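You operate a simulated robot arm through the tools that you are given. There is no shell and no other tool.

You are at the controls of a simulated two-armed robot. One attempt, no reset.

## Task
Clamp the mounting block and tighten its bolt with the socket driver till the yellow marks line up.
Fine: driver back in its pot; open the vice at the end.

It is judged by the outcome, as a careful person would: the job done as asked, and still so three seconds after it is handed in. It fails if anything else is knocked over, pushed out of place, dropped, spilled or broken.

## Robot
Two 7-joint arms with fingered hands on one trunk that stands fixed in place. Base frame: the origin is at the foot of the trunk, x ahead of it, y to its left, z up; the work surface is at about z = 0.9. Units: m, rad, N and s.
The left shoulder is at [0.05, 0.214, 0.869], the right one opposite. With the tool pointing down near the work surface each hand reaches from about 0.32 to 0.86 m from the base axis, measured 20 degrees to its own side. Payload 3 kg a hand.
The TCP of each hand is the grasp point between the finger pads, 0.026 m short of the fingertips. In the tool frame z runs along the fingers and y along their closing line. The gripper opens to 0.132 m; its body begins 0.073 m behind the TCP. The gripper is a hand of 3 fingers: y runs from the thumb to the fingers, the wrist lies at [0, 0, -0.229] in the tool frame, and closing takes about 1.5 s.
Orientation is that of the tool frame in the base frame, as a unit quaternion [w, x, y, z]. With the fingers straight down and closing along the base's y, the tool's x points along the base's -x, its y along +y and its z along -z.

## Interface
- The arms move only by the tool servo_tool. It takes "left_rows", "right_rows" or both (then of equal length, played together; a hand with none holds still); each is a list of rows, each a list of 7 numbers: the shift along the tool's x, y, z in units of 40 mm (1.0 is 40 mm), then the turn, a rotation vector about the tool's x, y, z in units of 4 degrees (1.0 is 4 degrees), then the opening, from 0 (shut) to 1 (fully open). In form: [[tx, ty, tz, rx, ry, rz, grip], ...]. A call has 1 to 20 rows; each row shifts and turns the commanded pose from where the row before left it, along the tool's axes as they then stand. A call with a number of a shift or a turn outside -1 to 1 is refused whole. Each row takes 0.2 s and may step no farther than 0.05 m and 0.15 rad from the row before; otherwise, or with a gripper value out of range, the whole call is refused. A pose out of reach is approached as far as the arm can. The call stops where the force on the tool passes 90 N (or 10 N more than at its start, if that is more) or the arm is blocked; 0.2 s more then pass. Each finger travels about 0.072 m/s and halts on what it meets, pressing with about 27 N; the grip force reading is that of the motor and also rises with nothing between the fingers. The clock runs only during rows and for 0.2 s after the last one: add rows that do not move to give the fingers time. The reply holds the time, the measured pose of the TCP, the force on the tool along the base axes, the opening and the grip force, in the units named above and with some noise, with the torque about the TCP (base axes, N m) and any sound that the robot's microphone picked up.
- Cameras (640 x 400 px; columns grow to the right, rows downward): "scene" is now at [0.0292, -0.0205, 1.5005]; the picture's right is [-0.37, -0.93, 0.00], its down [-0.55, 0.22, -0.81] and it looks along [0.75, -0.30, -0.59] (base axes); focal length 346 px, centre (320, 200). "left" rides on the left gripper at [-0.062, 0.003, -0.092] in its tool frame; the picture's right is [-0.05, -1.00, 0.00], its down [0.83, -0.04, -0.56] and it looks along [0.55, -0.03, 0.83] (tool axes); focal length 230 px, centre (320, 200). "right" rides on the right gripper at [0.062, 0.003, -0.092] in its tool frame; the picture's right is [-0.05, 1.00, 0.00], its down [-0.83, -0.04, -0.56] and it looks along [-0.55, -0.03, 0.83] (tool axes); focal length 230 px, centre (320, 200). There is no depth. A picture from a camera that has moved, and an enlarged one, comes with that camera's place and axes in the base frame and with its lens. The place of the scene camera against the robot may be out by one fixed shift of up to 0.018 m in any direction.
- grab_frame(camera): a new picture of that camera. The clock stands still meanwhile.
- set_grasp(shape, hand): the hand has 3 fingers and takes this shape, open, in about a second: jaw (thumb against the fingers, like two jaws); tri (thumb and two fingers); tip (a fingertip pinch); poke (one finger out to press); point (the index stretched); flat (the hand flat); cup (the hand cupped); fist (a fist). The gripper value then closes the fingers along that shape, each until it touches; the sizes above hold for jaw. It gives what a move gives, with no picture.
- turn_head(pan, tilt): turns the head with the scene camera to pan (to the left, within 1.501 rad either way) and tilt (down, from -0.506 to 1.204), counted from straight ahead of the robot. It gives what a move gives.
- close_up(camera, box): a new picture of the part [left, top, right, bottom] of that camera's present view, enlarged. The clock stands still meanwhile.
- hand_in(): hands the job in; it is judged then, once.

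Nothing tells you positions but the pictures and the camera data. Unless the task says otherwise, let go and move clear before handing in.

The tools are called after "Call:" as a command line: name --argument value ..., lists and objects as JSON in quotes. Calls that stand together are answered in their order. servo_tool: Moves the arms, as the interface text tells. Its arguments: {"type":"object","properties":{"left_rows":{"type":"array","items":{"type":"array","items":{"type":"number"}}},"right_rows":{"type":"array","items":{"type":"array","items":{"type":"number"}}}},"required":[]} The other tools are called the same way: set_grasp (shape, hand) gives the hand a shape; turn_head (pan, tilt) turns the head that bears the scene camera; grab_frame (camera) takes a picture; close_up (camera, box) takes an enlarged picture of a part of a camera's view; hand_in () hands the job in.

At the start:

```text
clock: 0.0
left_eef_pos: [0.435, -0.0422, 1.2425]
left_orientation: [-0.001, 0.265, 0.964, 0.001]
left_contact_force: [0.3, 0.3, -0.8]
left_wrist_torque: [0.01, -0.02, 0.04]
left_width: 0.132
left_finger_force: 0.1
left_shape: jaw
right_eef_pos: [0.3519, -0.4, 1.2537]
right_orientation: [0.0, 0.264, 0.964, 0.0]
right_contact_force: [0.5, 0.7, -0.2]
right_wrist_torque: [0.02, 0.0, 0.01]
right_width: 0.1319
right_finger_force: 0.0
right_shape: jaw
head pan, tilt (commanded): [-0.379, 0.634]
```

scene: 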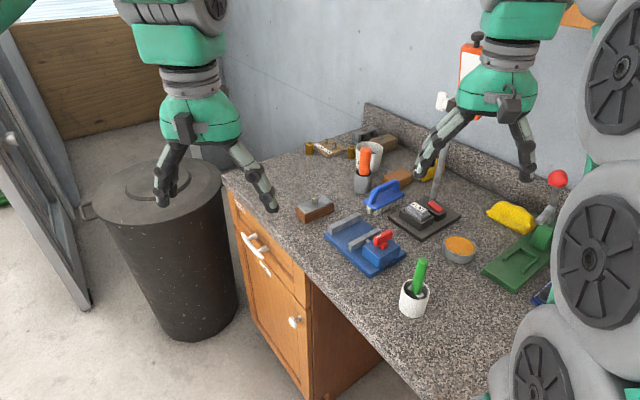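
right: 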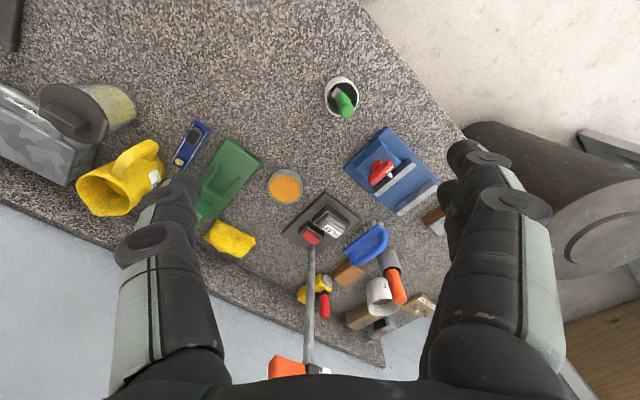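
left: 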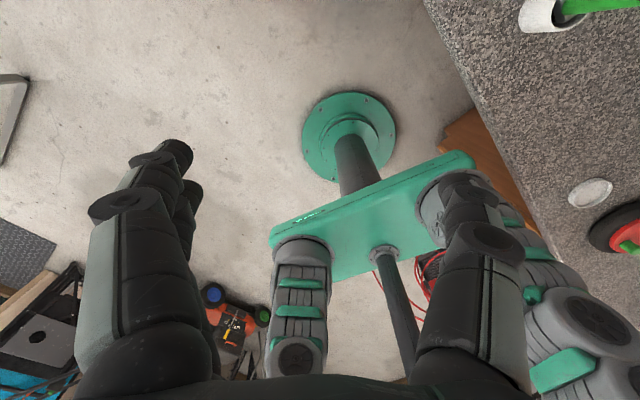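

I see a blue vice with a red handle on the counter, a wooden/grey block to its left, and a green-handled driver in a white pot. I'll look more closely before I move anything.

Call:
close_up --camera "scene" --box '[280, 180, 440, 280]'

Call:
close_up --camera "scene" --box '[360, 230, 488, 330]'

Call:
close_up --camera "right" --box '[300, 60, 460, 240]'

Call:
close_up --camera "scene" --box '[420, 160, 600, 320]'

```text
4.00 times, centred on (360, 230) of scene
camera zoom: at [0.0292, -0.0205, 1.5005], right [-0.37, -0.93, 0.0], down [-0.55, 0.22, -0.81], along [0.75, -0.3, -0.59], focal length 1382 px, centre (160, 80)
```

zoom: 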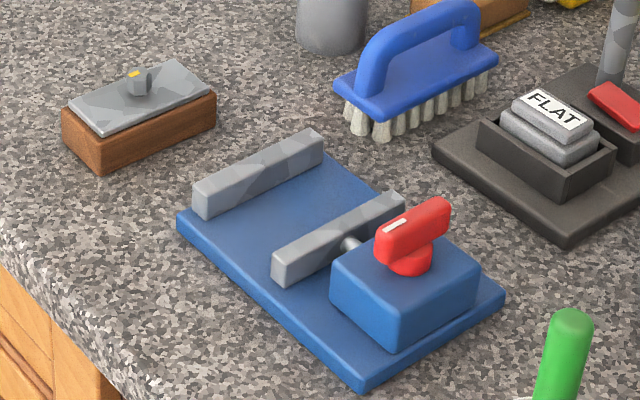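

```text
4.00 times, centred on (424, 280) of scene
camera zoom: at [0.0292, -0.0205, 1.5005], right [-0.37, -0.93, 0.0], down [-0.55, 0.22, -0.81], along [0.75, -0.3, -0.59], focal length 1382 px, centre (-96, -120)
```

zoom: 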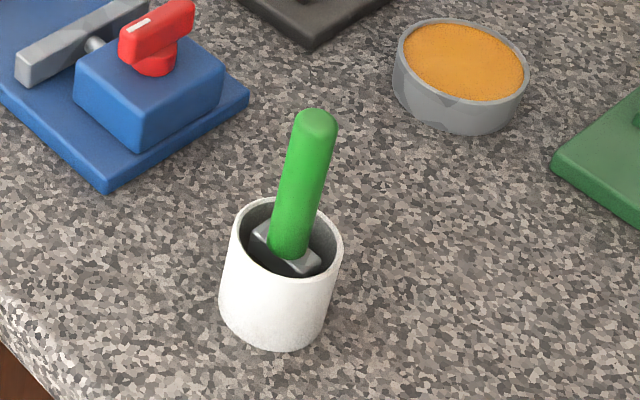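

```text
2.22 times, centred on (380, 150) of right
camera zoom: at [0.2997, -0.3661, 1.3467], right [0.56, 0.83, 0.0], down [0.69, -0.46, 0.56], along [0.46, -0.31, -0.83], focal length 511 px, centre (187, 311)
```

zoom: 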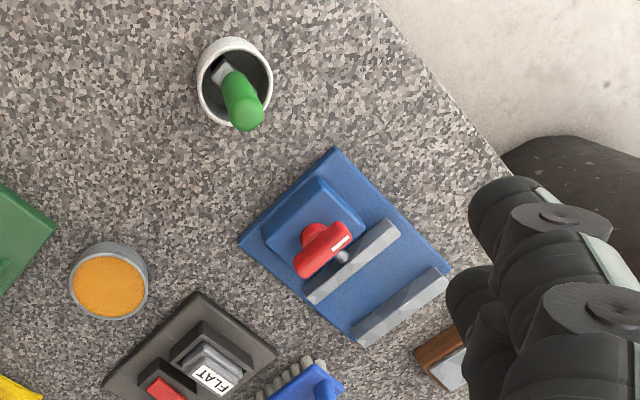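

```text
2.50 times, centred on (510, 240) of scene
camera zoom: at [0.0292, -0.0205, 1.5005], right [-0.37, -0.93, 0.0], down [-0.55, 0.22, -0.81], along [0.75, -0.3, -0.59], focal length 864 px, centre (-155, 100)
```

zoom: 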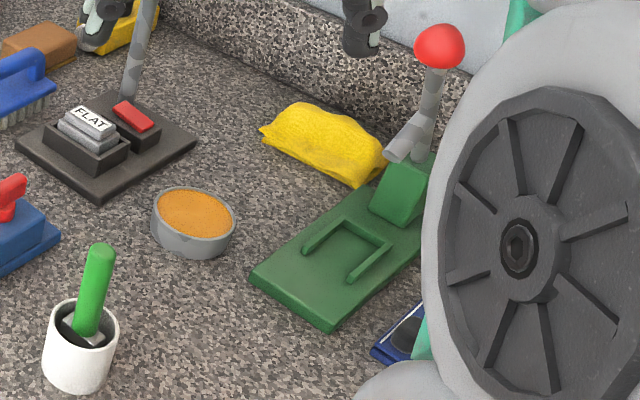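

I'll zoom in on the block, the vice, the driver and the knob to get the dimensions.

Call:
close_up --camera "scene" --box '[290, 185, 340, 225]'

Call:
close_up --camera "scene" --box '[320, 205, 410, 280]'

Call:
close_up --camera "scene" --box '[390, 250, 450, 325]'

Call:
close_up --camera "right" --box '[340, 120, 440, 220]'

Call:
close_up --camera "right" --box '[310, 65, 370, 125]'

```text
10.00 times, centred on (315, 205) of scene
camera zoom: at [0.0292, -0.0205, 1.5005], right [-0.37, -0.93, 0.0], down [-0.55, 0.22, -0.81], along [0.75, -0.3, -0.59], focal length 3455 px, centre (370, 150)
```

zoom: 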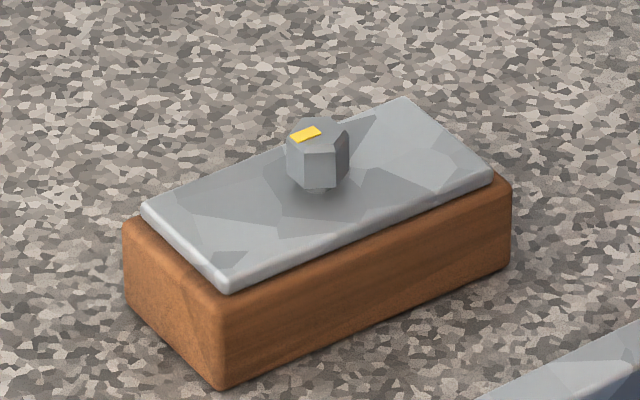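

```text
5.33 times, centred on (365, 242) of scene
camera zoom: at [0.0292, -0.0205, 1.5005], right [-0.37, -0.93, 0.0], down [-0.55, 0.22, -0.81], along [0.75, -0.3, -0.59], focal length 1843 px, centre (80, -27)
```

zoom: 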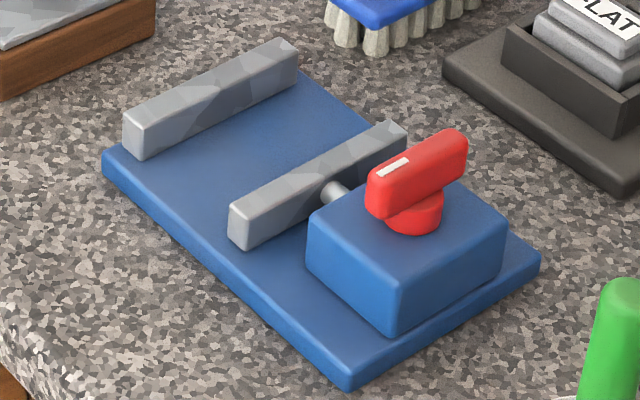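

```text
5.33 times, centred on (420, 288) of scene
camera zoom: at [0.0292, -0.0205, 1.5005], right [-0.37, -0.93, 0.0], down [-0.55, 0.22, -0.81], along [0.75, -0.3, -0.59], focal length 1843 px, centre (-213, -267)
```

zoom: 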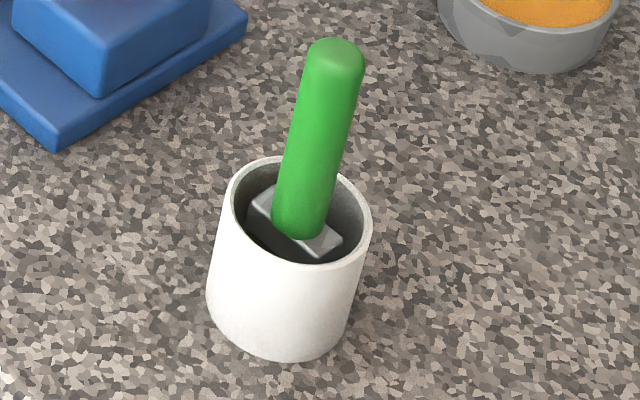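

```text
4.00 times, centred on (390, 170) of right
camera zoom: at [0.2997, -0.3661, 1.3467], right [0.56, 0.83, 0.0], down [0.69, -0.46, 0.56], along [0.46, -0.31, -0.83], focal length 920 px, centre (40, 320)
```

zoom: 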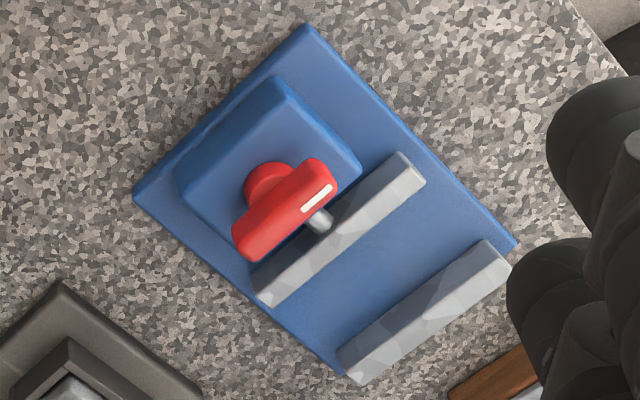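

```text
6.67 times, centred on (340, 95) of right
camera zoom: at [0.2997, -0.3661, 1.3467], right [0.56, 0.83, 0.0], down [0.69, -0.46, 0.56], along [0.46, -0.31, -0.83], focal length 1534 px, centre (187, 900)
```

zoom: 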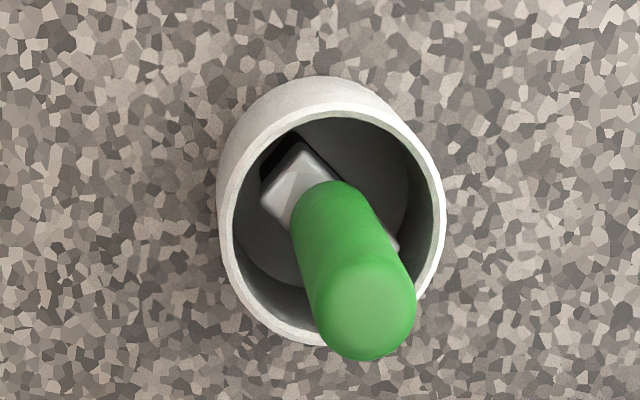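

The left hand hangs near the work area, so I'll move it out to the left first. Then I'll bring the right hand's camera over the block to look for the yellow marks.

Call:
servo_tool --left_rows '[[0.617, 0.795, 0, 0, 0, 0, 1], [0.617, 0.795, 0, 0, 0, 0, 1], [0.617, 0.795, 0, 0, 0, 0, 1], [0.617, 0.795, 0, 0, 0, 0, 1], [0.617, 0.795, 0, 0, 0, 0, 1], [0.617, 0.795, 0, 0, 0, 0, 1], [0, 0, 0, 0, 0, 0, 1]]'

```text
clock: 1.6
left_eef_pos: [0.4047, 0.1956, 1.2419]
left_orientation: [0.001, 0.265, 0.964, 0.0]
left_contact_force: [0.8, -0.3, 0.0]
left_wrist_torque: [-0.02, -0.02, -0.01]
left_width: 0.1315
left_finger_force: 0.1
left_shape: jaw
right_eef_pos: [0.3511, -0.4006, 1.2544]
right_orientation: [0.0, 0.265, 0.964, 0.0]
right_contact_force: [0.6, 0.2, -0.3]
right_wrist_torque: [-0.02, -0.03, -0.01]
right_width: 0.1318
right_finger_force: 0.1
right_shape: jaw
head pan, tilt (commanded): [-0.379, 0.634]
```

The left hand is clear. Next I'll move the right hand over towards the block at about (0.72, -0.28) and take a look from there.

Call:
servo_tool --right_rows '[[-0.2625, 0.75, 0.235, 0, 0, 0, 1], [-0.2625, 0.75, 0.235, 0, 0, 0, 1], [-0.2625, 0.75, 0.235, 0, 0, 0, 1], [-0.2625, 0.75, 0.235, 0, 0, 0, 1], [-0.2625, 0.75, 0.235, 0, 0, 0, 1], [-0.2625, 0.75, 0.235, 0, 0, 0, 1], [-0.2625, 0.75, 0.235, 0, 0, 0, 1], [-0.2625, 0.75, 0.235, 0, 0, 0, 1], [-0.2625, 0.75, 0.235, 0, 0, 0, 1], [-0.2625, 0.75, 0.235, 0, 0, 0, 1], [0, 0, 0, 0, 0, 0, 1]]'

Call:
grab_frame --camera "right"

Call:
grab_frame --camera "scene"

```text
clock: 4.0
left_eef_pos: [0.4044, 0.1951, 1.242]
left_orientation: [0.0, 0.264, 0.964, 0.0]
left_contact_force: [-0.7, 0.4, -0.6]
left_wrist_torque: [-0.04, 0.03, -0.02]
left_width: 0.1317
left_finger_force: 0.1
left_shape: jaw
right_eef_pos: [0.5959, -0.1961, 1.1603]
right_orientation: [0.001, 0.265, 0.964, 0.0]
right_contact_force: [0.0, -0.2, -1.2]
right_wrist_torque: [-0.01, 0.0, 0.0]
right_width: 0.1319
right_finger_force: 0.0
right_shape: jaw
head pan, tilt (commanded): [-0.379, 0.634]
```

```text
taken
camera right: at [0.5437, -0.1616, 1.252], right [0.56, 0.83, 0.0], down [0.69, -0.46, 0.56], along [0.46, -0.31, -0.83], focal length 230 px, centre (320, 200)
```

right: 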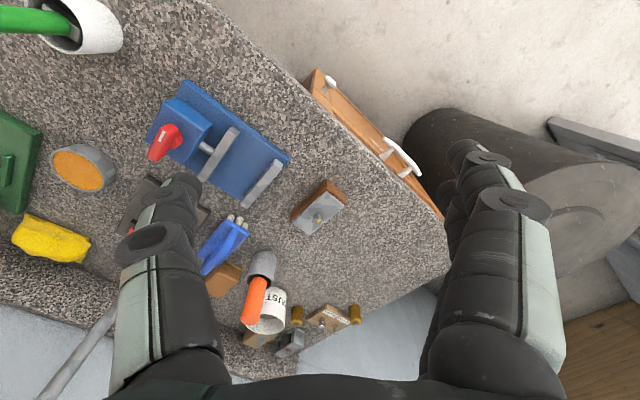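

```text
taken
camera scene: at [0.0293, -0.0205, 1.5005], right [-0.37, -0.93, 0.0], down [-0.55, 0.22, -0.81], along [0.75, -0.3, -0.59], focal length 346 px, centre (320, 200)
```

scene: 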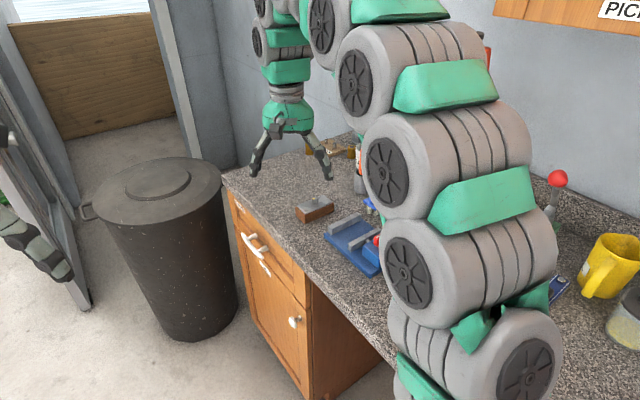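

Call:
close_up --camera "right" --box '[285, 170, 355, 240]'

Call:
close_up --camera "right" --box '[130, 70, 300, 220]'

```text
5.71 times, centred on (320, 205) of right
camera zoom: at [0.5437, -0.1616, 1.252], right [0.56, 0.83, 0.0], down [0.69, -0.46, 0.56], along [0.46, -0.31, -0.83], focal length 1315 px, centre (320, 171)
```

zoom: 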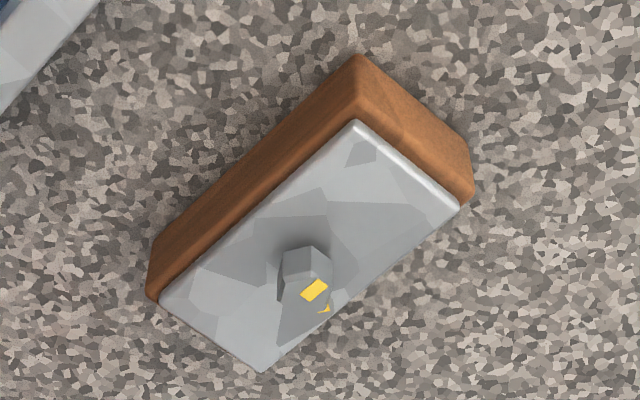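

```text
2.67 times, centred on (215, 145) of right
camera zoom: at [0.5437, -0.1616, 1.252], right [0.56, 0.83, 0.0], down [0.69, -0.46, 0.56], along [0.46, -0.31, -0.83], focal length 614 px, centre (600, 347)
```

zoom: 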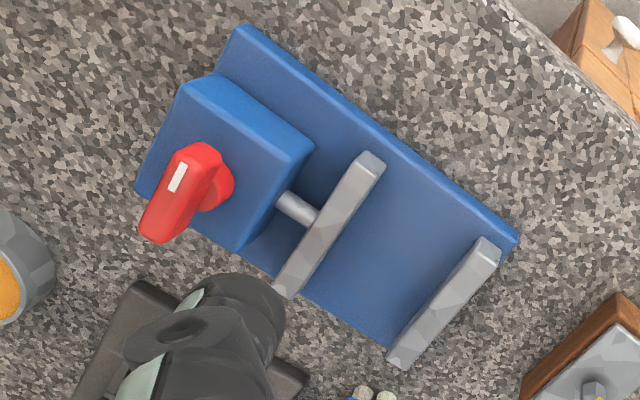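

There is a yellow triangle on the plate that the bolt head partly hides. I'll move further forward to look straight down on it.

Call:
servo_tool --right_rows '[[-0.8, -0.04, 0, 0, 0, 0, 1], [-0.8, -0.04, 0, 0, 0, 0, 1], [-0.8, -0.04, 0, 0, 0, 0, 1], [-0.8, -0.04, 0, 0, 0, 0, 1], [-0.8, -0.04, 0, 0, 0, 0, 1], [0, 0, 0, 0, 0, 0, 1]]'

Call:
grab_frame --camera "right"

Call:
grab_frame --camera "scene"

```text
clock: 5.4
left_eef_pos: [0.4029, 0.1958, 1.2412]
left_orientation: [0.0, 0.264, 0.964, 0.001]
left_contact_force: [-0.4, 0.7, 0.7]
left_wrist_torque: [0.01, -0.01, -0.01]
left_width: 0.1318
left_finger_force: 0.1
left_shape: jaw
right_eef_pos: [0.686, -0.2701, 1.1504]
right_orientation: [0.001, 0.264, 0.964, 0.001]
right_contact_force: [0.0, 0.0, 0.1]
right_wrist_torque: [0.0, 0.0, 0.02]
right_width: 0.132
right_finger_force: 0.0
right_shape: jaw
right hand out of reach, approached as far as the arm can: row 4, 5
head pan, tilt (commanded): [-0.379, 0.634]
```

```text
taken
camera right: at [0.6336, -0.2355, 1.2434], right [0.56, 0.83, 0.0], down [0.69, -0.46, 0.56], along [0.46, -0.31, -0.83], focal length 230 px, centre (320, 200)
```

right: 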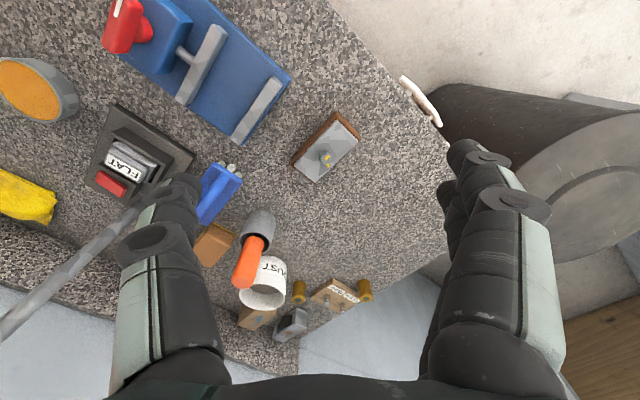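

```text
taken
camera scene: at [0.0293, -0.0205, 1.5005], right [-0.37, -0.93, 0.0], down [-0.55, 0.22, -0.81], along [0.75, -0.3, -0.59], focal length 346 px, centre (320, 200)
```

scene: 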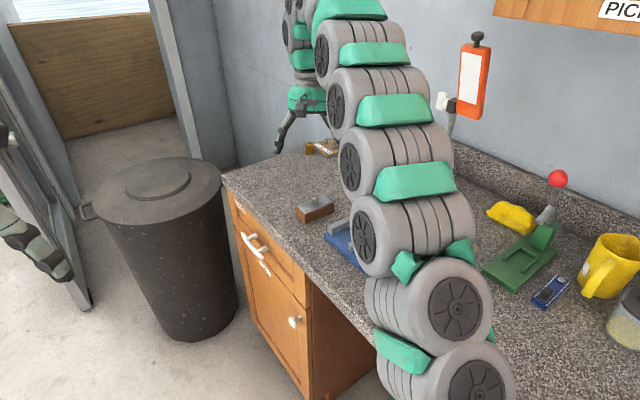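

Call:
close_up --camera "right" --box '[285, 105, 365, 185]'

Call:
close_up --camera "right" --box '[310, 140, 342, 172]'

Call:
close_up --camera "right" --box '[90, 0, 310, 160]'

```text
5.00 times, centred on (325, 145) of right
camera zoom: at [0.6336, -0.2355, 1.2434], right [0.56, 0.83, 0.0], down [0.69, -0.46, 0.56], along [0.46, -0.31, -0.83], focal length 1150 px, centre (295, 475)
```

zoom: 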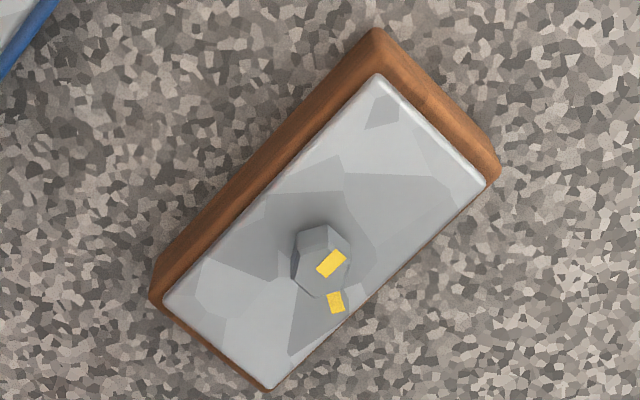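

```text
12.50 times, centred on (326, 156) of right
camera zoom: at [0.6336, -0.2355, 1.2434], right [0.56, 0.83, 0.0], down [0.69, -0.46, 0.56], along [0.46, -0.31, -0.83], focal length 2876 px, centre (245, 750)
```

zoom: 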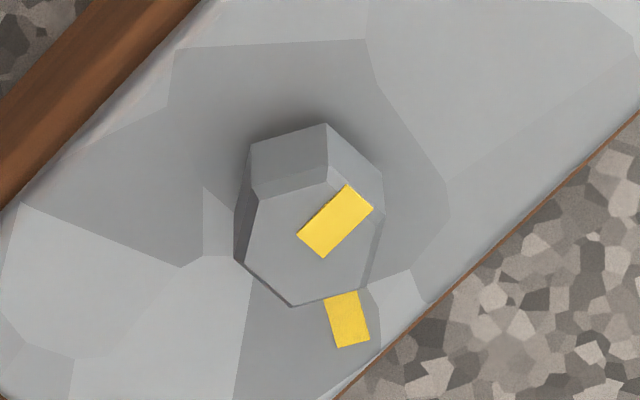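

```text
2.50 times, centred on (200, 80) of right
camera zoom: at [0.6336, -0.2355, 1.2434], right [0.56, 0.83, 0.0], down [0.69, -0.46, 0.56], along [0.46, -0.31, -0.83], focal length 575 px, centre (620, 500)
```

zoom: 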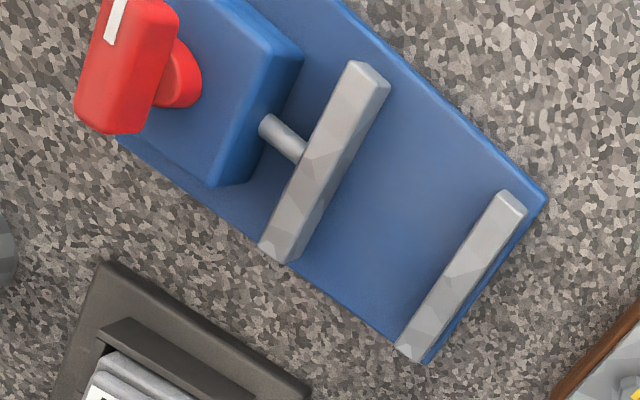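

The bolt sits at the centre of the plate, near (0.742, -0.300), with its top at about z = 0.955. Its mark has to turn roughly 120° clockwise. Next I'll move back so the camera is over the vice and measure it.

Call:
close_up --camera "right" --box '[170, 0, 300, 150]'

Call:
servo_tool --right_rows '[[0.8, 0, 0, 0, 0, 0, 1], [0.8, 0, 0, 0, 0, 0, 1], [0.8, -0.3, 0, 0, 0, 0, 1], [0.8, -0.5, 0, 0, 0, 0, 1], [0.8, -0.5, 0, 0, 0, 0, 1], [0.8, -0.5, 0, 0, 0, 0, 1], [0, 0, 0, 0, 0, 0, 1]]'

Call:
grab_frame --camera "right"

```text
2.67 times, centred on (235, 75) of right
camera zoom: at [0.6336, -0.2355, 1.2434], right [0.56, 0.83, 0.0], down [0.69, -0.46, 0.56], along [0.46, -0.31, -0.83], focal length 614 px, centre (547, 533)
```

zoom: 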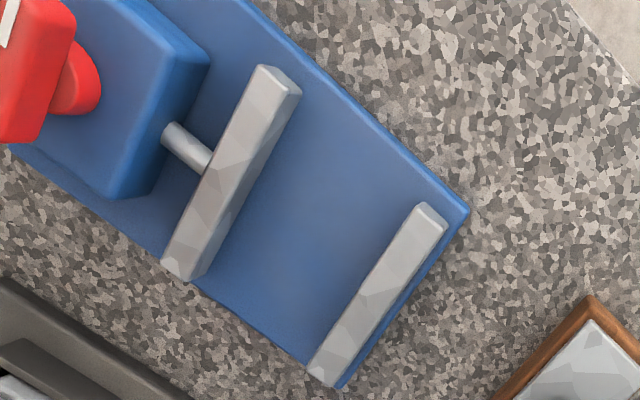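

```text
clock: 7.0
left_eef_pos: [0.4038, 0.196, 1.2416]
left_orientation: [0.0, 0.265, 0.964, -0.001]
left_contact_force: [0.2, -0.4, 1.1]
left_wrist_torque: [0.01, -0.02, 0.0]
left_width: 0.132
left_finger_force: 0.1
left_shape: jaw
right_eef_pos: [0.4844, -0.234, 1.1499]
right_orientation: [-0.001, 0.265, 0.964, 0.0]
right_contact_force: [0.0, 0.6, -0.6]
right_wrist_torque: [0.03, 0.01, 0.01]
right_width: 0.1319
right_finger_force: 0.0
right_shape: jaw
head pan, tilt (commanded): [-0.379, 0.634]
```

```text
taken
camera right: at [0.4327, -0.199, 1.2425], right [0.55, 0.83, 0.0], down [0.69, -0.46, 0.56], along [0.46, -0.31, -0.83], focal length 230 px, centre (320, 200)
```

right: 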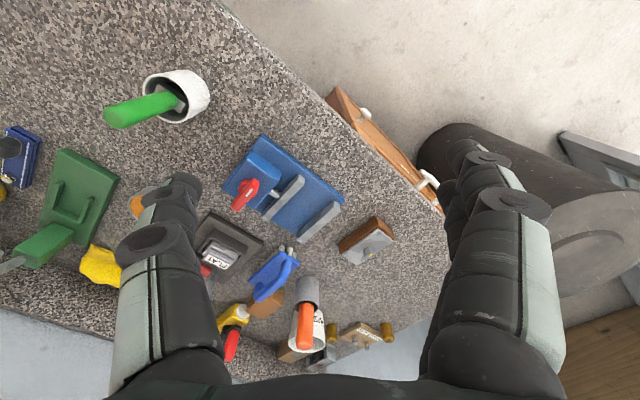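

Call:
close_up --camera "right" --box '[215, 125, 355, 245]'

Call:
close_up --camera "right" --box '[90, 55, 220, 145]'

Call:
close_up --camera "right" --box '[325, 205, 405, 275]'

```text
3.33 times, centred on (285, 185) of right
camera zoom: at [0.4327, -0.199, 1.2425], right [0.55, 0.83, 0.0], down [0.69, -0.46, 0.56], along [0.46, -0.31, -0.83], focal length 767 px, centre (437, 250)
```

zoom: 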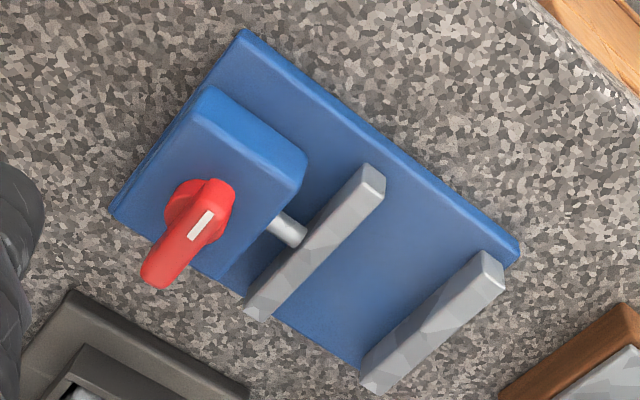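

```text
4.44 times, centred on (155, 100) of right
camera zoom: at [0.4327, -0.199, 1.2425], right [0.55, 0.83, 0.0], down [0.69, -0.46, 0.56], along [0.46, -0.31, -0.83], focal length 1022 px, centre (1053, 644)
```

zoom: 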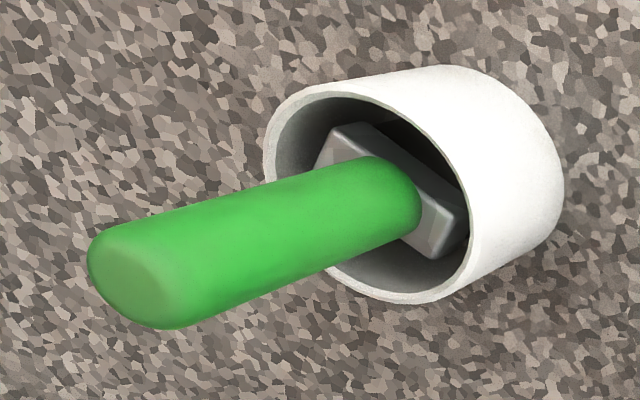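

```text
5.71 times, centred on (365, 240) of right
camera zoom: at [0.4327, -0.199, 1.2425], right [0.55, 0.83, 0.0], down [0.69, -0.46, 0.56], along [0.46, -0.31, -0.83], focal length 1315 px, centre (63, -29)
```

zoom: 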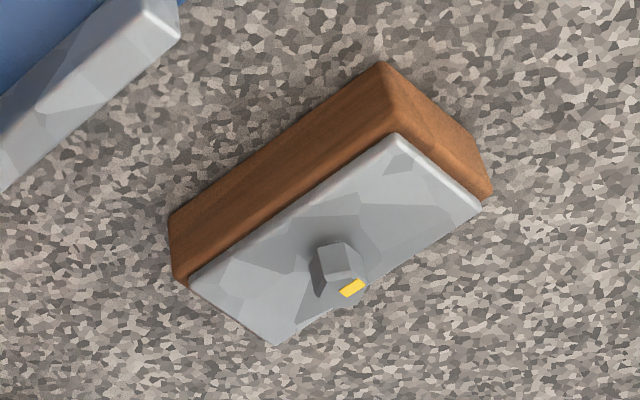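

Call:
close_up --camera "right" --box '[310, 190, 350, 220]'

Call:
close_up --camera "right" --box '[275, 165, 315, 195]'

Call:
close_up --camera "right" --box '[260, 190, 320, 250]'

Call:
close_up --camera "right" --box '[225, 140, 295, 220]'

```text
13.33 times, centred on (330, 205) of right
camera zoom: at [0.4327, -0.199, 1.2425], right [0.55, 0.83, 0.0], down [0.69, -0.46, 0.56], along [0.46, -0.31, -0.83], focal length 3068 px, centre (187, 133)
```

zoom: 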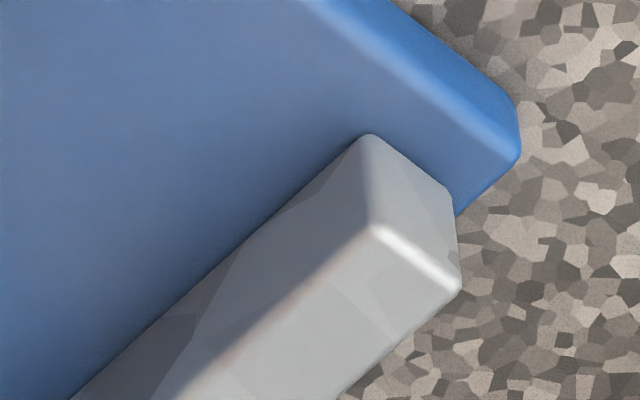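

```text
13.33 times, centred on (295, 180) of right
camera zoom: at [0.4327, -0.199, 1.2425], right [0.55, 0.83, 0.0], down [0.69, -0.46, 0.56], along [0.46, -0.31, -0.83], focal length 3068 px, centre (653, 467)
```

zoom: 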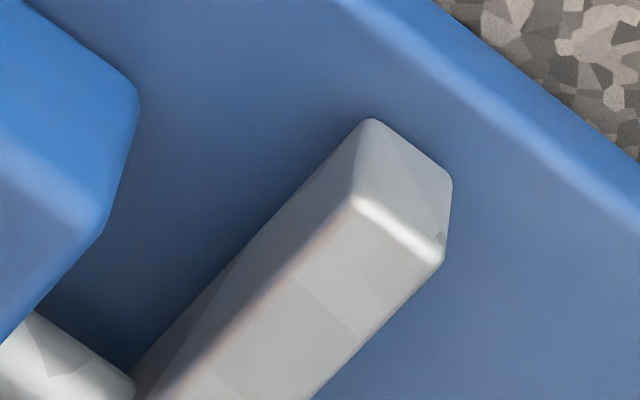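

```text
6.67 times, centred on (290, 220) of right
camera zoom: at [0.4327, -0.199, 1.2425], right [0.55, 0.83, 0.0], down [0.69, -0.46, 0.56], along [0.46, -0.31, -0.83], focal length 1534 px, centre (520, 67)
```

zoom: 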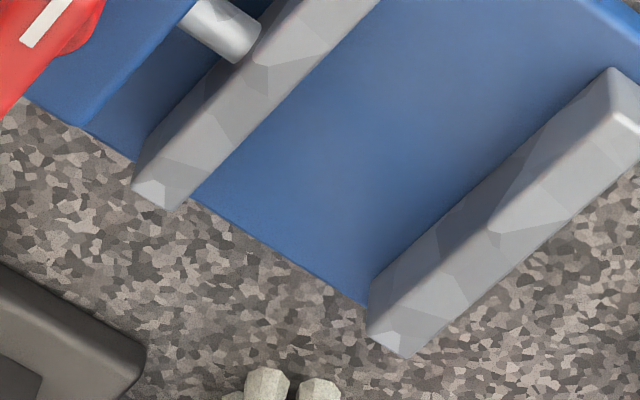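

```text
5.00 times, centred on (260, 180) of right
camera zoom: at [0.4327, -0.199, 1.2425], right [0.55, 0.83, 0.0], down [0.69, -0.46, 0.56], along [0.46, -0.31, -0.83], focal length 1150 px, centre (620, 300)
```

zoom: 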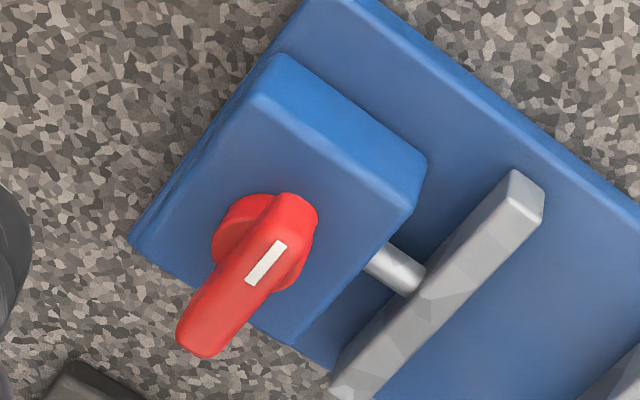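

The fixed jaw's inner face runs through about (0.6405, -0.349) and the jaws are 0.063 m apart, so the 0.05 m block will fit. I'll turn the right hand so its fingers close along the block's long axis (about 103°).

Call:
servo_tool --right_rows '[[0, 0, 0, 0, 0, -0.993, 1], [0, 0, 0, 0, 0, -0.993, 1], [0, 0, 0, 0, 0, -0.993, 1], [0, 0, 0, 0, 0, -0.993, 1], [0, 0, 0, 0, 0, -0.993, 1], [0, 0, 0, 0, 0, -0.993, 1], [0, 0, 0, 0, 0, -0.993, 1], [0, 0, 0, 0, 0, -0.993, 1], [0, 0, 0, 0, 0, -0.993, 1], [0, 0, 0, 0, 0, -0.993, 1], [0, 0, 0, 0, 0, -0.993, 1], [0, 0, 0, 0, 0, 0, 1]]'

Call:
grab_frame --camera "right"

Call:
grab_frame --camera "scene"

```text
clock: 9.6
left_eef_pos: [0.4038, 0.196, 1.2426]
left_orientation: [0.001, 0.265, 0.964, 0.0]
left_contact_force: [0.7, 0.2, -0.2]
left_wrist_torque: [0.0, 0.01, 0.02]
left_width: 0.1317
left_finger_force: 0.1
left_shape: jaw
right_eef_pos: [0.4841, -0.2319, 1.151]
right_orientation: [0.0, -0.113, 0.994, 0.0]
right_contact_force: [0.5, -1.1, -0.2]
right_wrist_torque: [-0.04, -0.02, -0.02]
right_width: 0.1319
right_finger_force: 0.1
right_shape: jaw
head pan, tilt (commanded): [-0.379, 0.634]
```

```text
taken
camera right: at [0.4221, -0.2425, 1.2432], right [-0.17, 0.98, 0.0], down [0.82, 0.14, 0.56], along [0.55, 0.1, -0.83], focal length 230 px, centre (320, 200)
```

right: 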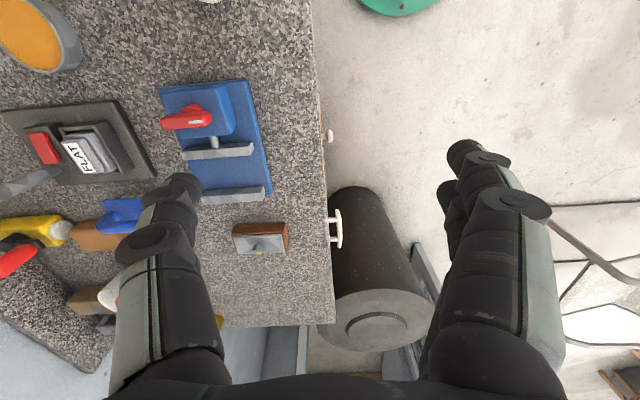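

```text
taken
camera scene: at [0.0293, -0.0205, 1.5005], right [-0.37, -0.93, 0.0], down [-0.55, 0.22, -0.81], along [0.75, -0.3, -0.59], focal length 346 px, centre (320, 200)
```

scene: 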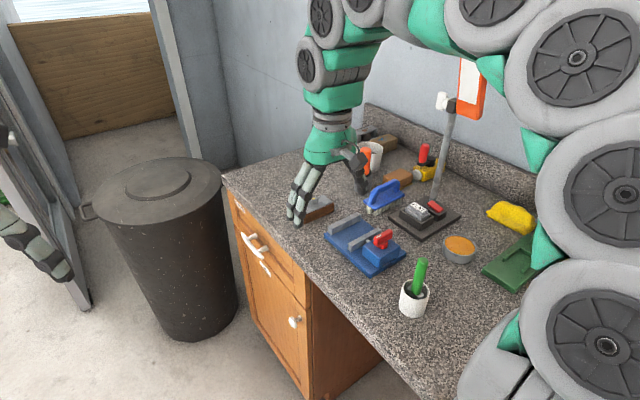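

Call:
servo_tool --right_rows '[[-0.705, -0.375, 0.289, 0, 0, 0, 1], [-0.705, -0.375, 0.289, 0, 0, 0, 1], [-0.705, -0.375, 0.289, 0, 0, 0, 1], [-0.705, -0.375, 0.289, 0, 0, 0, 1], [-0.705, -0.375, 0.289, 0, 0, 0, 1], [-0.705, -0.375, 0.289, 0, 0, 0, 1], [-0.705, -0.375, 0.289, 0, 0, 0, 1], [0, 0, 0, 0, 0, 0, 1]]'

Call:
grab_frame --camera "right"

Call:
grab_frame --camera "scene"

```text
clock: 11.4
left_eef_pos: [0.4032, 0.1954, 1.2415]
left_orientation: [0.0, 0.265, 0.964, 0.0]
left_contact_force: [-0.8, 0.0, -0.4]
left_wrist_torque: [0.01, 0.0, -0.01]
left_width: 0.1319
left_finger_force: 0.0
left_shape: jaw
right_eef_pos: [0.7015, -0.2893, 1.0692]
right_orientation: [0.0, -0.113, 0.994, 0.0]
right_contact_force: [-0.3, -0.4, -0.5]
right_wrist_torque: [0.02, -0.02, 0.0]
right_width: 0.1319
right_finger_force: 0.1
right_shape: jaw
head pan, tilt (commanded): [-0.379, 0.634]
```

```text
taken
camera right: at [0.6398, -0.3003, 1.1613], right [-0.17, 0.98, 0.0], down [0.82, 0.14, 0.56], along [0.55, 0.1, -0.83], focal length 230 px, centre (320, 200)
```

right: 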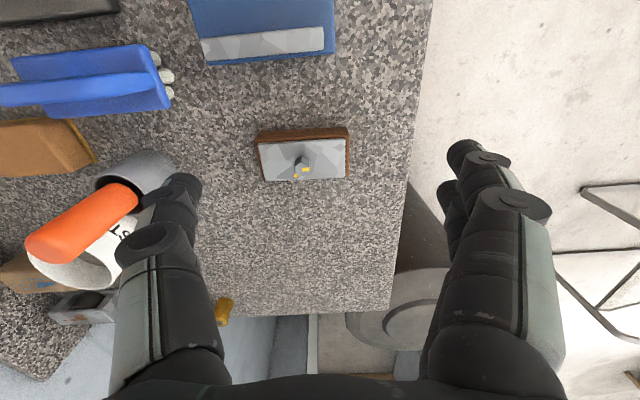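

```text
taken
camera scene: at [0.0293, -0.0205, 1.5005], right [-0.37, -0.93, 0.0], down [-0.55, 0.22, -0.81], along [0.75, -0.3, -0.59], focal length 346 px, centre (320, 200)
```

scene: 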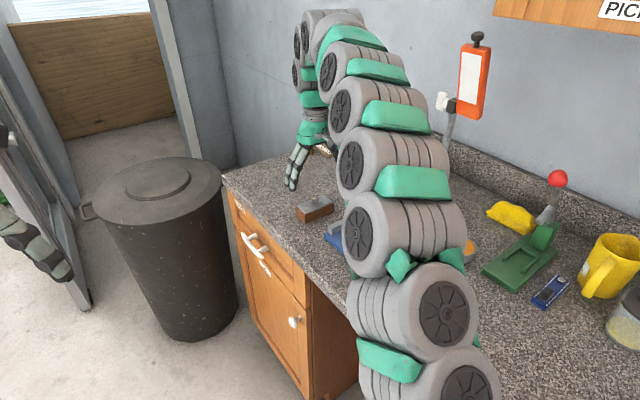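

Call:
close_up --camera "right" --box '[245, 115, 365, 195]'

Call:
close_up --camera "right" --box '[285, 145, 325, 185]'

```text
5.00 times, centred on (305, 155) of right
camera zoom: at [0.6398, -0.3003, 1.1613], right [-0.17, 0.98, 0.0], down [0.82, 0.14, 0.56], along [0.55, 0.1, -0.83], focal length 1150 px, centre (395, 425)
```

zoom: 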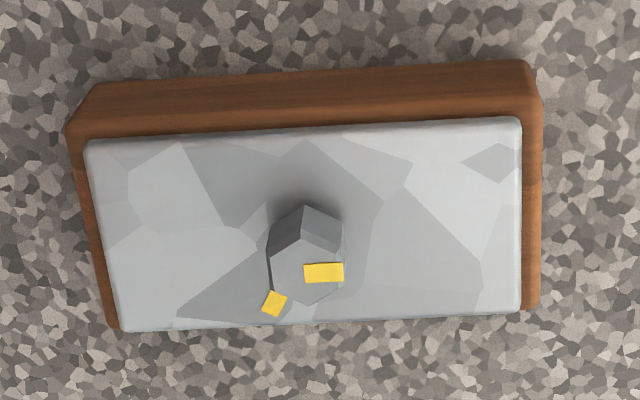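

```text
10.00 times, centred on (305, 165) of right
camera zoom: at [0.6398, -0.3003, 1.1613], right [-0.17, 0.98, 0.0], down [0.82, 0.14, 0.56], along [0.55, 0.1, -0.83], focal length 2301 px, centre (470, 550)
```

zoom: 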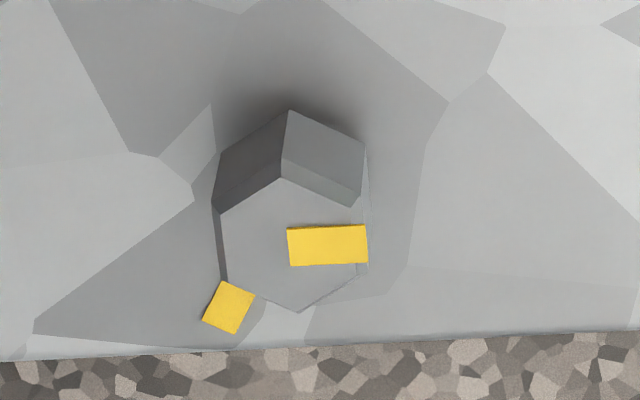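

The new view confirms the block's centre at (0.741, -0.3007) with its long axis at 103°. I'll move over it and go down with the fingers straddling its ends.

Call:
servo_tool --right_rows '[[-0.449, -0.25, 0.5, 0, 0, 0, 1], [-0.449, -0.25, 0.5, 0, 0, 0, 1], [0, 0, 0.5, 0, 0, 0, 1], [0, 0, 0.25, 0, 0, 0, 1], [0, 0, 0, 0, 0, 0, 1]]'

Call:
grab_frame --camera "right"

Call:
close_up --camera "scene" --box '[240, 130, 400, 230]'

```text
clock: 12.6
left_eef_pos: [0.4037, 0.1956, 1.2415]
left_orientation: [0.0, 0.264, 0.965, 0.0]
left_contact_force: [-1.1, 0.0, 0.1]
left_wrist_torque: [-0.01, 0.0, -0.02]
left_width: 0.1319
left_finger_force: 0.0
left_shape: jaw
right_eef_pos: [0.7414, -0.3031, 0.9995]
right_orientation: [0.0, -0.113, 0.994, 0.001]
right_contact_force: [-1.3, 0.6, -0.1]
right_wrist_torque: [0.0, 0.01, 0.01]
right_width: 0.1322
right_finger_force: 0.0
right_shape: jaw
head pan, tilt (commanded): [-0.379, 0.634]
```

```text
taken
camera right: at [0.6788, -0.3122, 1.0923], right [-0.17, 0.98, 0.0], down [0.82, 0.14, 0.56], along [0.55, 0.1, -0.83], focal length 230 px, centre (320, 200)
```

right: 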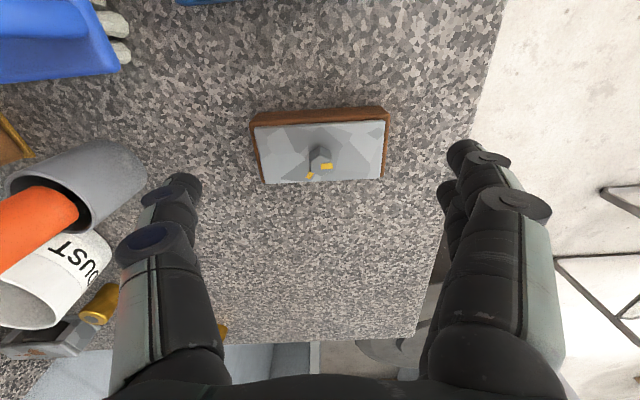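

```text
4.00 times, centred on (320, 180) of scene
camera zoom: at [0.0293, -0.0205, 1.5005], right [-0.37, -0.93, 0.0], down [-0.55, 0.22, -0.81], along [0.75, -0.3, -0.59], focal length 1382 px, centre (320, 280)
```

zoom: 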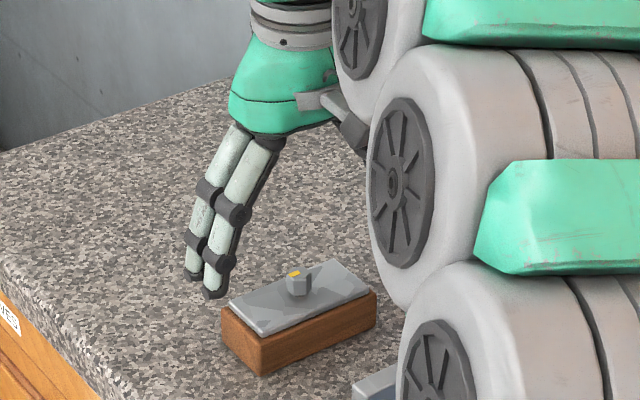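

Call:
servo_tool --right_rows '[[0, 0.06, 0.4, 0, 0, 0, 1], [0, 0, 0.4, 0, 0, 0, 1], [0, 0, 0.41, 0, 0, 0, 1], [0, 0, 0, 0, 0, 0, 1]]'

Call:
close_up --camera "scene" --box '[240, 130, 400, 230]'

Call:
grab_frame --camera "right"

```text
clock: 13.6
left_eef_pos: [0.4043, 0.1952, 1.2423]
left_orientation: [0.0, 0.265, 0.964, 0.0]
left_contact_force: [-0.6, 0.1, 0.5]
left_wrist_torque: [0.02, 0.02, 0.0]
left_width: 0.1318
left_finger_force: 0.0
left_shape: jaw
right_eef_pos: [0.7395, -0.3009, 0.9531]
right_orientation: [0.001, -0.113, 0.994, 0.0]
right_contact_force: [0.0, 0.5, -0.2]
right_wrist_torque: [-0.02, -0.01, -0.03]
right_width: 0.1318
right_finger_force: 0.1
right_shape: jaw
head pan, tilt (commanded): [-0.379, 0.634]
```

```text
4.00 times, centred on (320, 180) of scene
camera zoom: at [0.0293, -0.0205, 1.5005], right [-0.37, -0.93, 0.0], down [-0.55, 0.22, -0.81], along [0.75, -0.3, -0.59], focal length 1382 px, centre (320, 280)
```

zoom: 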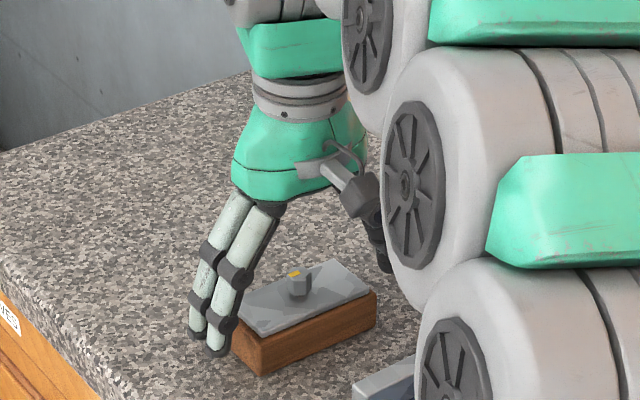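

```text
taken
camera right: at [0.6767, -0.3112, 1.0456], right [-0.17, 0.98, 0.0], down [0.82, 0.14, 0.56], along [0.55, 0.1, -0.83], focal length 230 px, centre (320, 200)
```

right: 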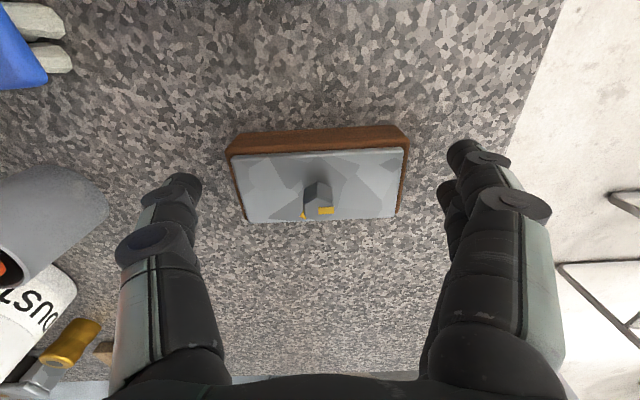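

The fingers are centred on the block. I'll go about 13 mm lower so they grip more of the wood, then close.

Call:
servo_tool --right_rows '[[-0.03, 0, 0.33, 0, 0, 0, 1], [0, 0, 0, 0, 0, 0, 1], [0, 0, 0, 0, 0, 0, 0.85], [0, 0, 0, 0, 0, 0, 0.75], [0, 0, 0, 0, 0, 0, 0.65], [0, 0, 0, 0, 0, 0, 0.5], [0, 0, 0, 0, 0, 0, 0.3], [0, 0, 0, 0, 0, 0, 0.0], [0, 0, 0, 0, 0, 0, 0.0]]'

Call:
close_up --camera "scene" --box '[240, 130, 400, 230]'

Call:
grab_frame --camera "right"

```text
clock: 15.6
left_eef_pos: [0.4039, 0.1956, 1.2419]
left_orientation: [0.0, 0.265, 0.964, 0.0]
left_contact_force: [-0.3, -1.0, -0.2]
left_wrist_torque: [0.01, 0.02, -0.04]
left_width: 0.1319
left_finger_force: 0.1
left_shape: jaw
right_eef_pos: [0.7404, -0.3001, 0.9405]
right_orientation: [-0.001, -0.114, 0.994, 0.0]
right_contact_force: [-0.9, -0.7, 0.2]
right_wrist_torque: [0.01, -0.01, -0.01]
right_width: 0.0934
right_finger_force: 26.8
right_shape: jaw
head pan, tilt (commanded): [-0.379, 0.634]
```

```text
4.00 times, centred on (320, 180) of scene
camera zoom: at [0.0293, -0.0205, 1.5005], right [-0.37, -0.93, 0.0], down [-0.55, 0.22, -0.81], along [0.75, -0.3, -0.59], focal length 1382 px, centre (320, 280)
```

zoom: 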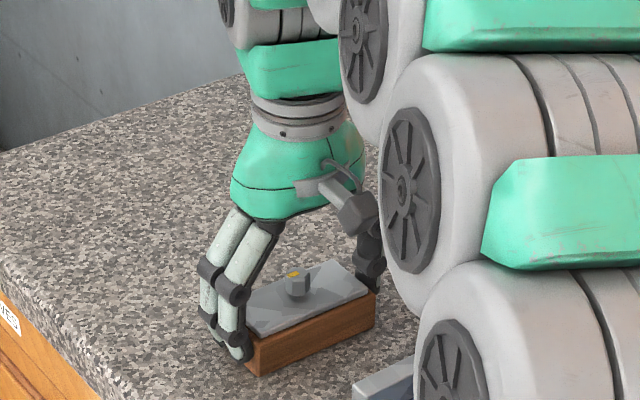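

```text
taken
camera right: at [0.6785, -0.3107, 1.0312], right [-0.17, 0.98, 0.0], down [0.82, 0.14, 0.56], along [0.55, 0.1, -0.83], focal length 230 px, centre (320, 200)
```

right: 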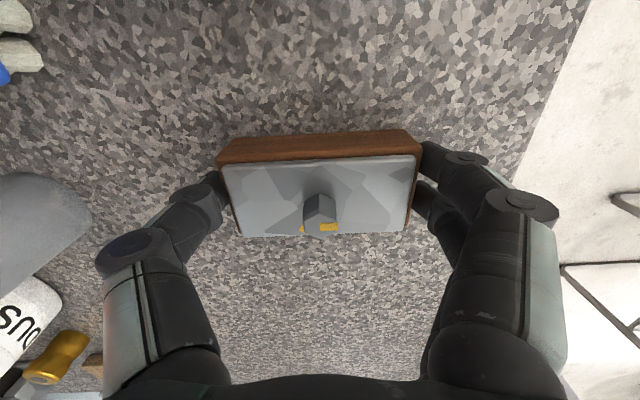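

The grip is firm: 0.093 m wide at 27 N. I'll lift it and check.

Call:
servo_tool --right_rows '[[0, 0, -0.3, 0, 0, 0, 0], [0, 0, -0.5, 0, 0, 0, 0], [0, 0, -0.5, 0, 0, 0, 0], [0, 0, -0.5, 0, 0, 0, 0], [0, 0, 0, 0, 0, 0, 0]]'

Call:
close_up --camera "scene" --box '[240, 130, 400, 230]'

Call:
grab_frame --camera "right"

```text
clock: 16.8
left_eef_pos: [0.404, 0.1949, 1.241]
left_orientation: [0.001, 0.265, 0.964, 0.0]
left_contact_force: [0.1, 0.7, 0.3]
left_wrist_torque: [0.01, -0.02, -0.04]
left_width: 0.1319
left_finger_force: 0.0
left_shape: jaw
right_eef_pos: [0.7397, -0.2984, 1.0096]
right_orientation: [0.0, -0.112, 0.994, 0.0]
right_contact_force: [0.4, 0.4, -2.6]
right_wrist_torque: [0.01, 0.02, 0.0]
right_width: 0.0939
right_finger_force: 26.7
right_shape: jaw
head pan, tilt (commanded): [-0.379, 0.634]
```

```text
4.00 times, centred on (320, 180) of scene
camera zoom: at [0.0293, -0.0205, 1.5005], right [-0.37, -0.93, 0.0], down [-0.55, 0.22, -0.81], along [0.75, -0.3, -0.59], focal length 1382 px, centre (320, 280)
```

zoom: 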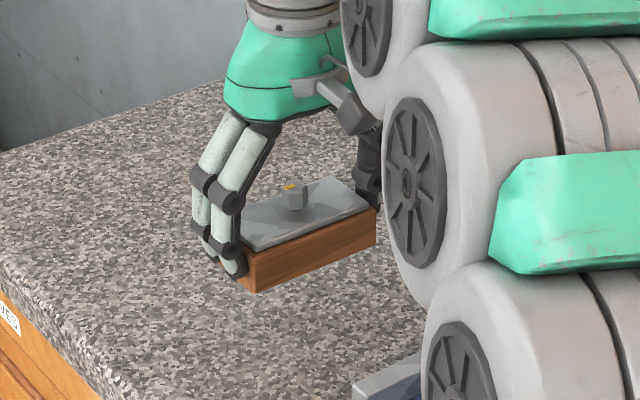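

```text
taken
camera right: at [0.6776, -0.3091, 1.1025], right [-0.17, 0.98, 0.0], down [0.82, 0.14, 0.56], along [0.55, 0.1, -0.83], focal length 230 px, centre (320, 200)
```

right: 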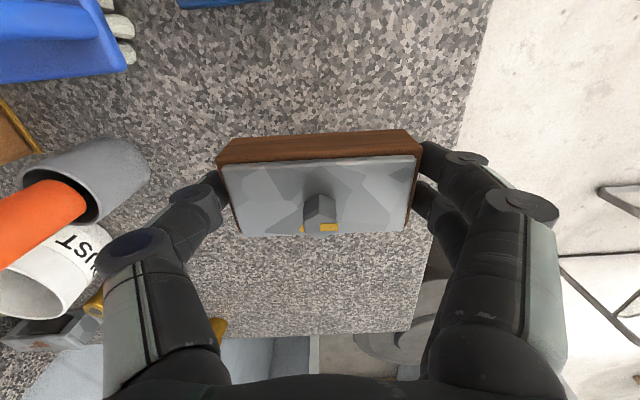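

The block is up and level. I'll carry it over the gap between the jaws, around (0.610, -0.357), staying above the jaw tops.

Call:
servo_tool --right_rows '[[0.3, -0.06, -0.3, 0, 0, -0.07, 0], [0.55, -0.11, -0.1, 0, 0, -0.07, 0], [0.6, -0.12, 0, 0, 0, -0.07, 0], [0.6, -0.12, 0, 0, 0, -0.07, 0], [0.6, -0.12, 0, 0, 0, -0.07, 0], [0.5, -0.1, 0, 0, 0, -0.07, 0], [0.34, -0.07, 0, 0, 0, 0, 0], [0, 0, 0, 0, 0, 0, 0]]'

Call:
grab_frame --camera "right"

Call:
grab_frame --camera "scene"

```text
clock: 18.6
left_eef_pos: [0.4028, 0.1957, 1.2412]
left_orientation: [0.0, 0.264, 0.965, 0.0]
left_contact_force: [0.5, -0.3, -0.7]
left_wrist_torque: [0.05, -0.04, -0.02]
left_width: 0.132
left_finger_force: 0.0
left_shape: jaw
right_eef_pos: [0.6101, -0.3586, 1.0261]
right_orientation: [0.001, -0.127, 0.992, 0.0]
right_contact_force: [0.3, -0.4, -2.0]
right_wrist_torque: [0.0, 0.01, -0.01]
right_width: 0.0939
right_finger_force: 27.0
right_shape: jaw
head pan, tilt (commanded): [-0.379, 0.634]
```

```text
taken
camera right: at [0.5498, -0.3704, 1.118], right [-0.2, 0.98, 0.0], down [0.81, 0.17, 0.56], along [0.54, 0.11, -0.83], focal length 230 px, centre (320, 200)
```

right: 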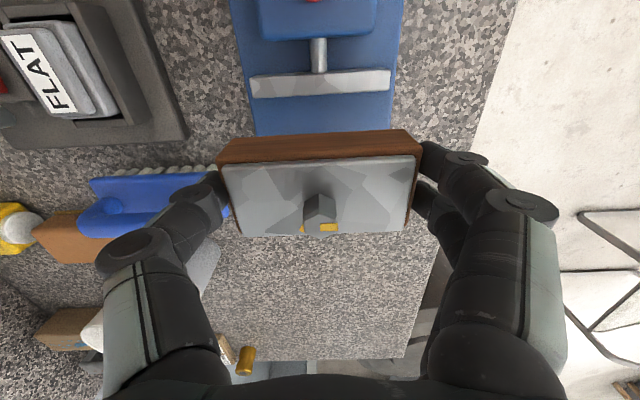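

```text
taken
camera scene: at [0.0293, -0.0205, 1.5005], right [-0.37, -0.93, 0.0], down [-0.55, 0.22, -0.81], along [0.75, -0.3, -0.59], focal length 346 px, centre (320, 200)
```

scene: 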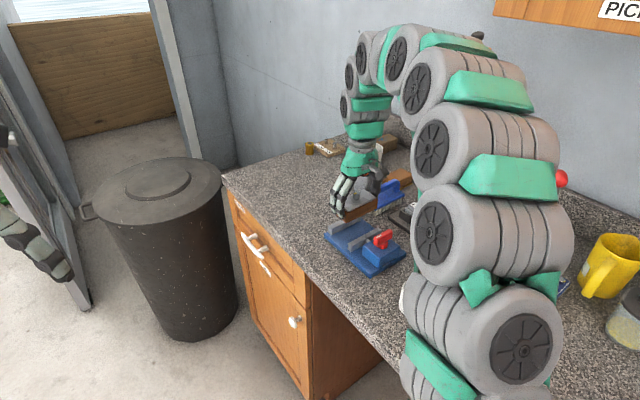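

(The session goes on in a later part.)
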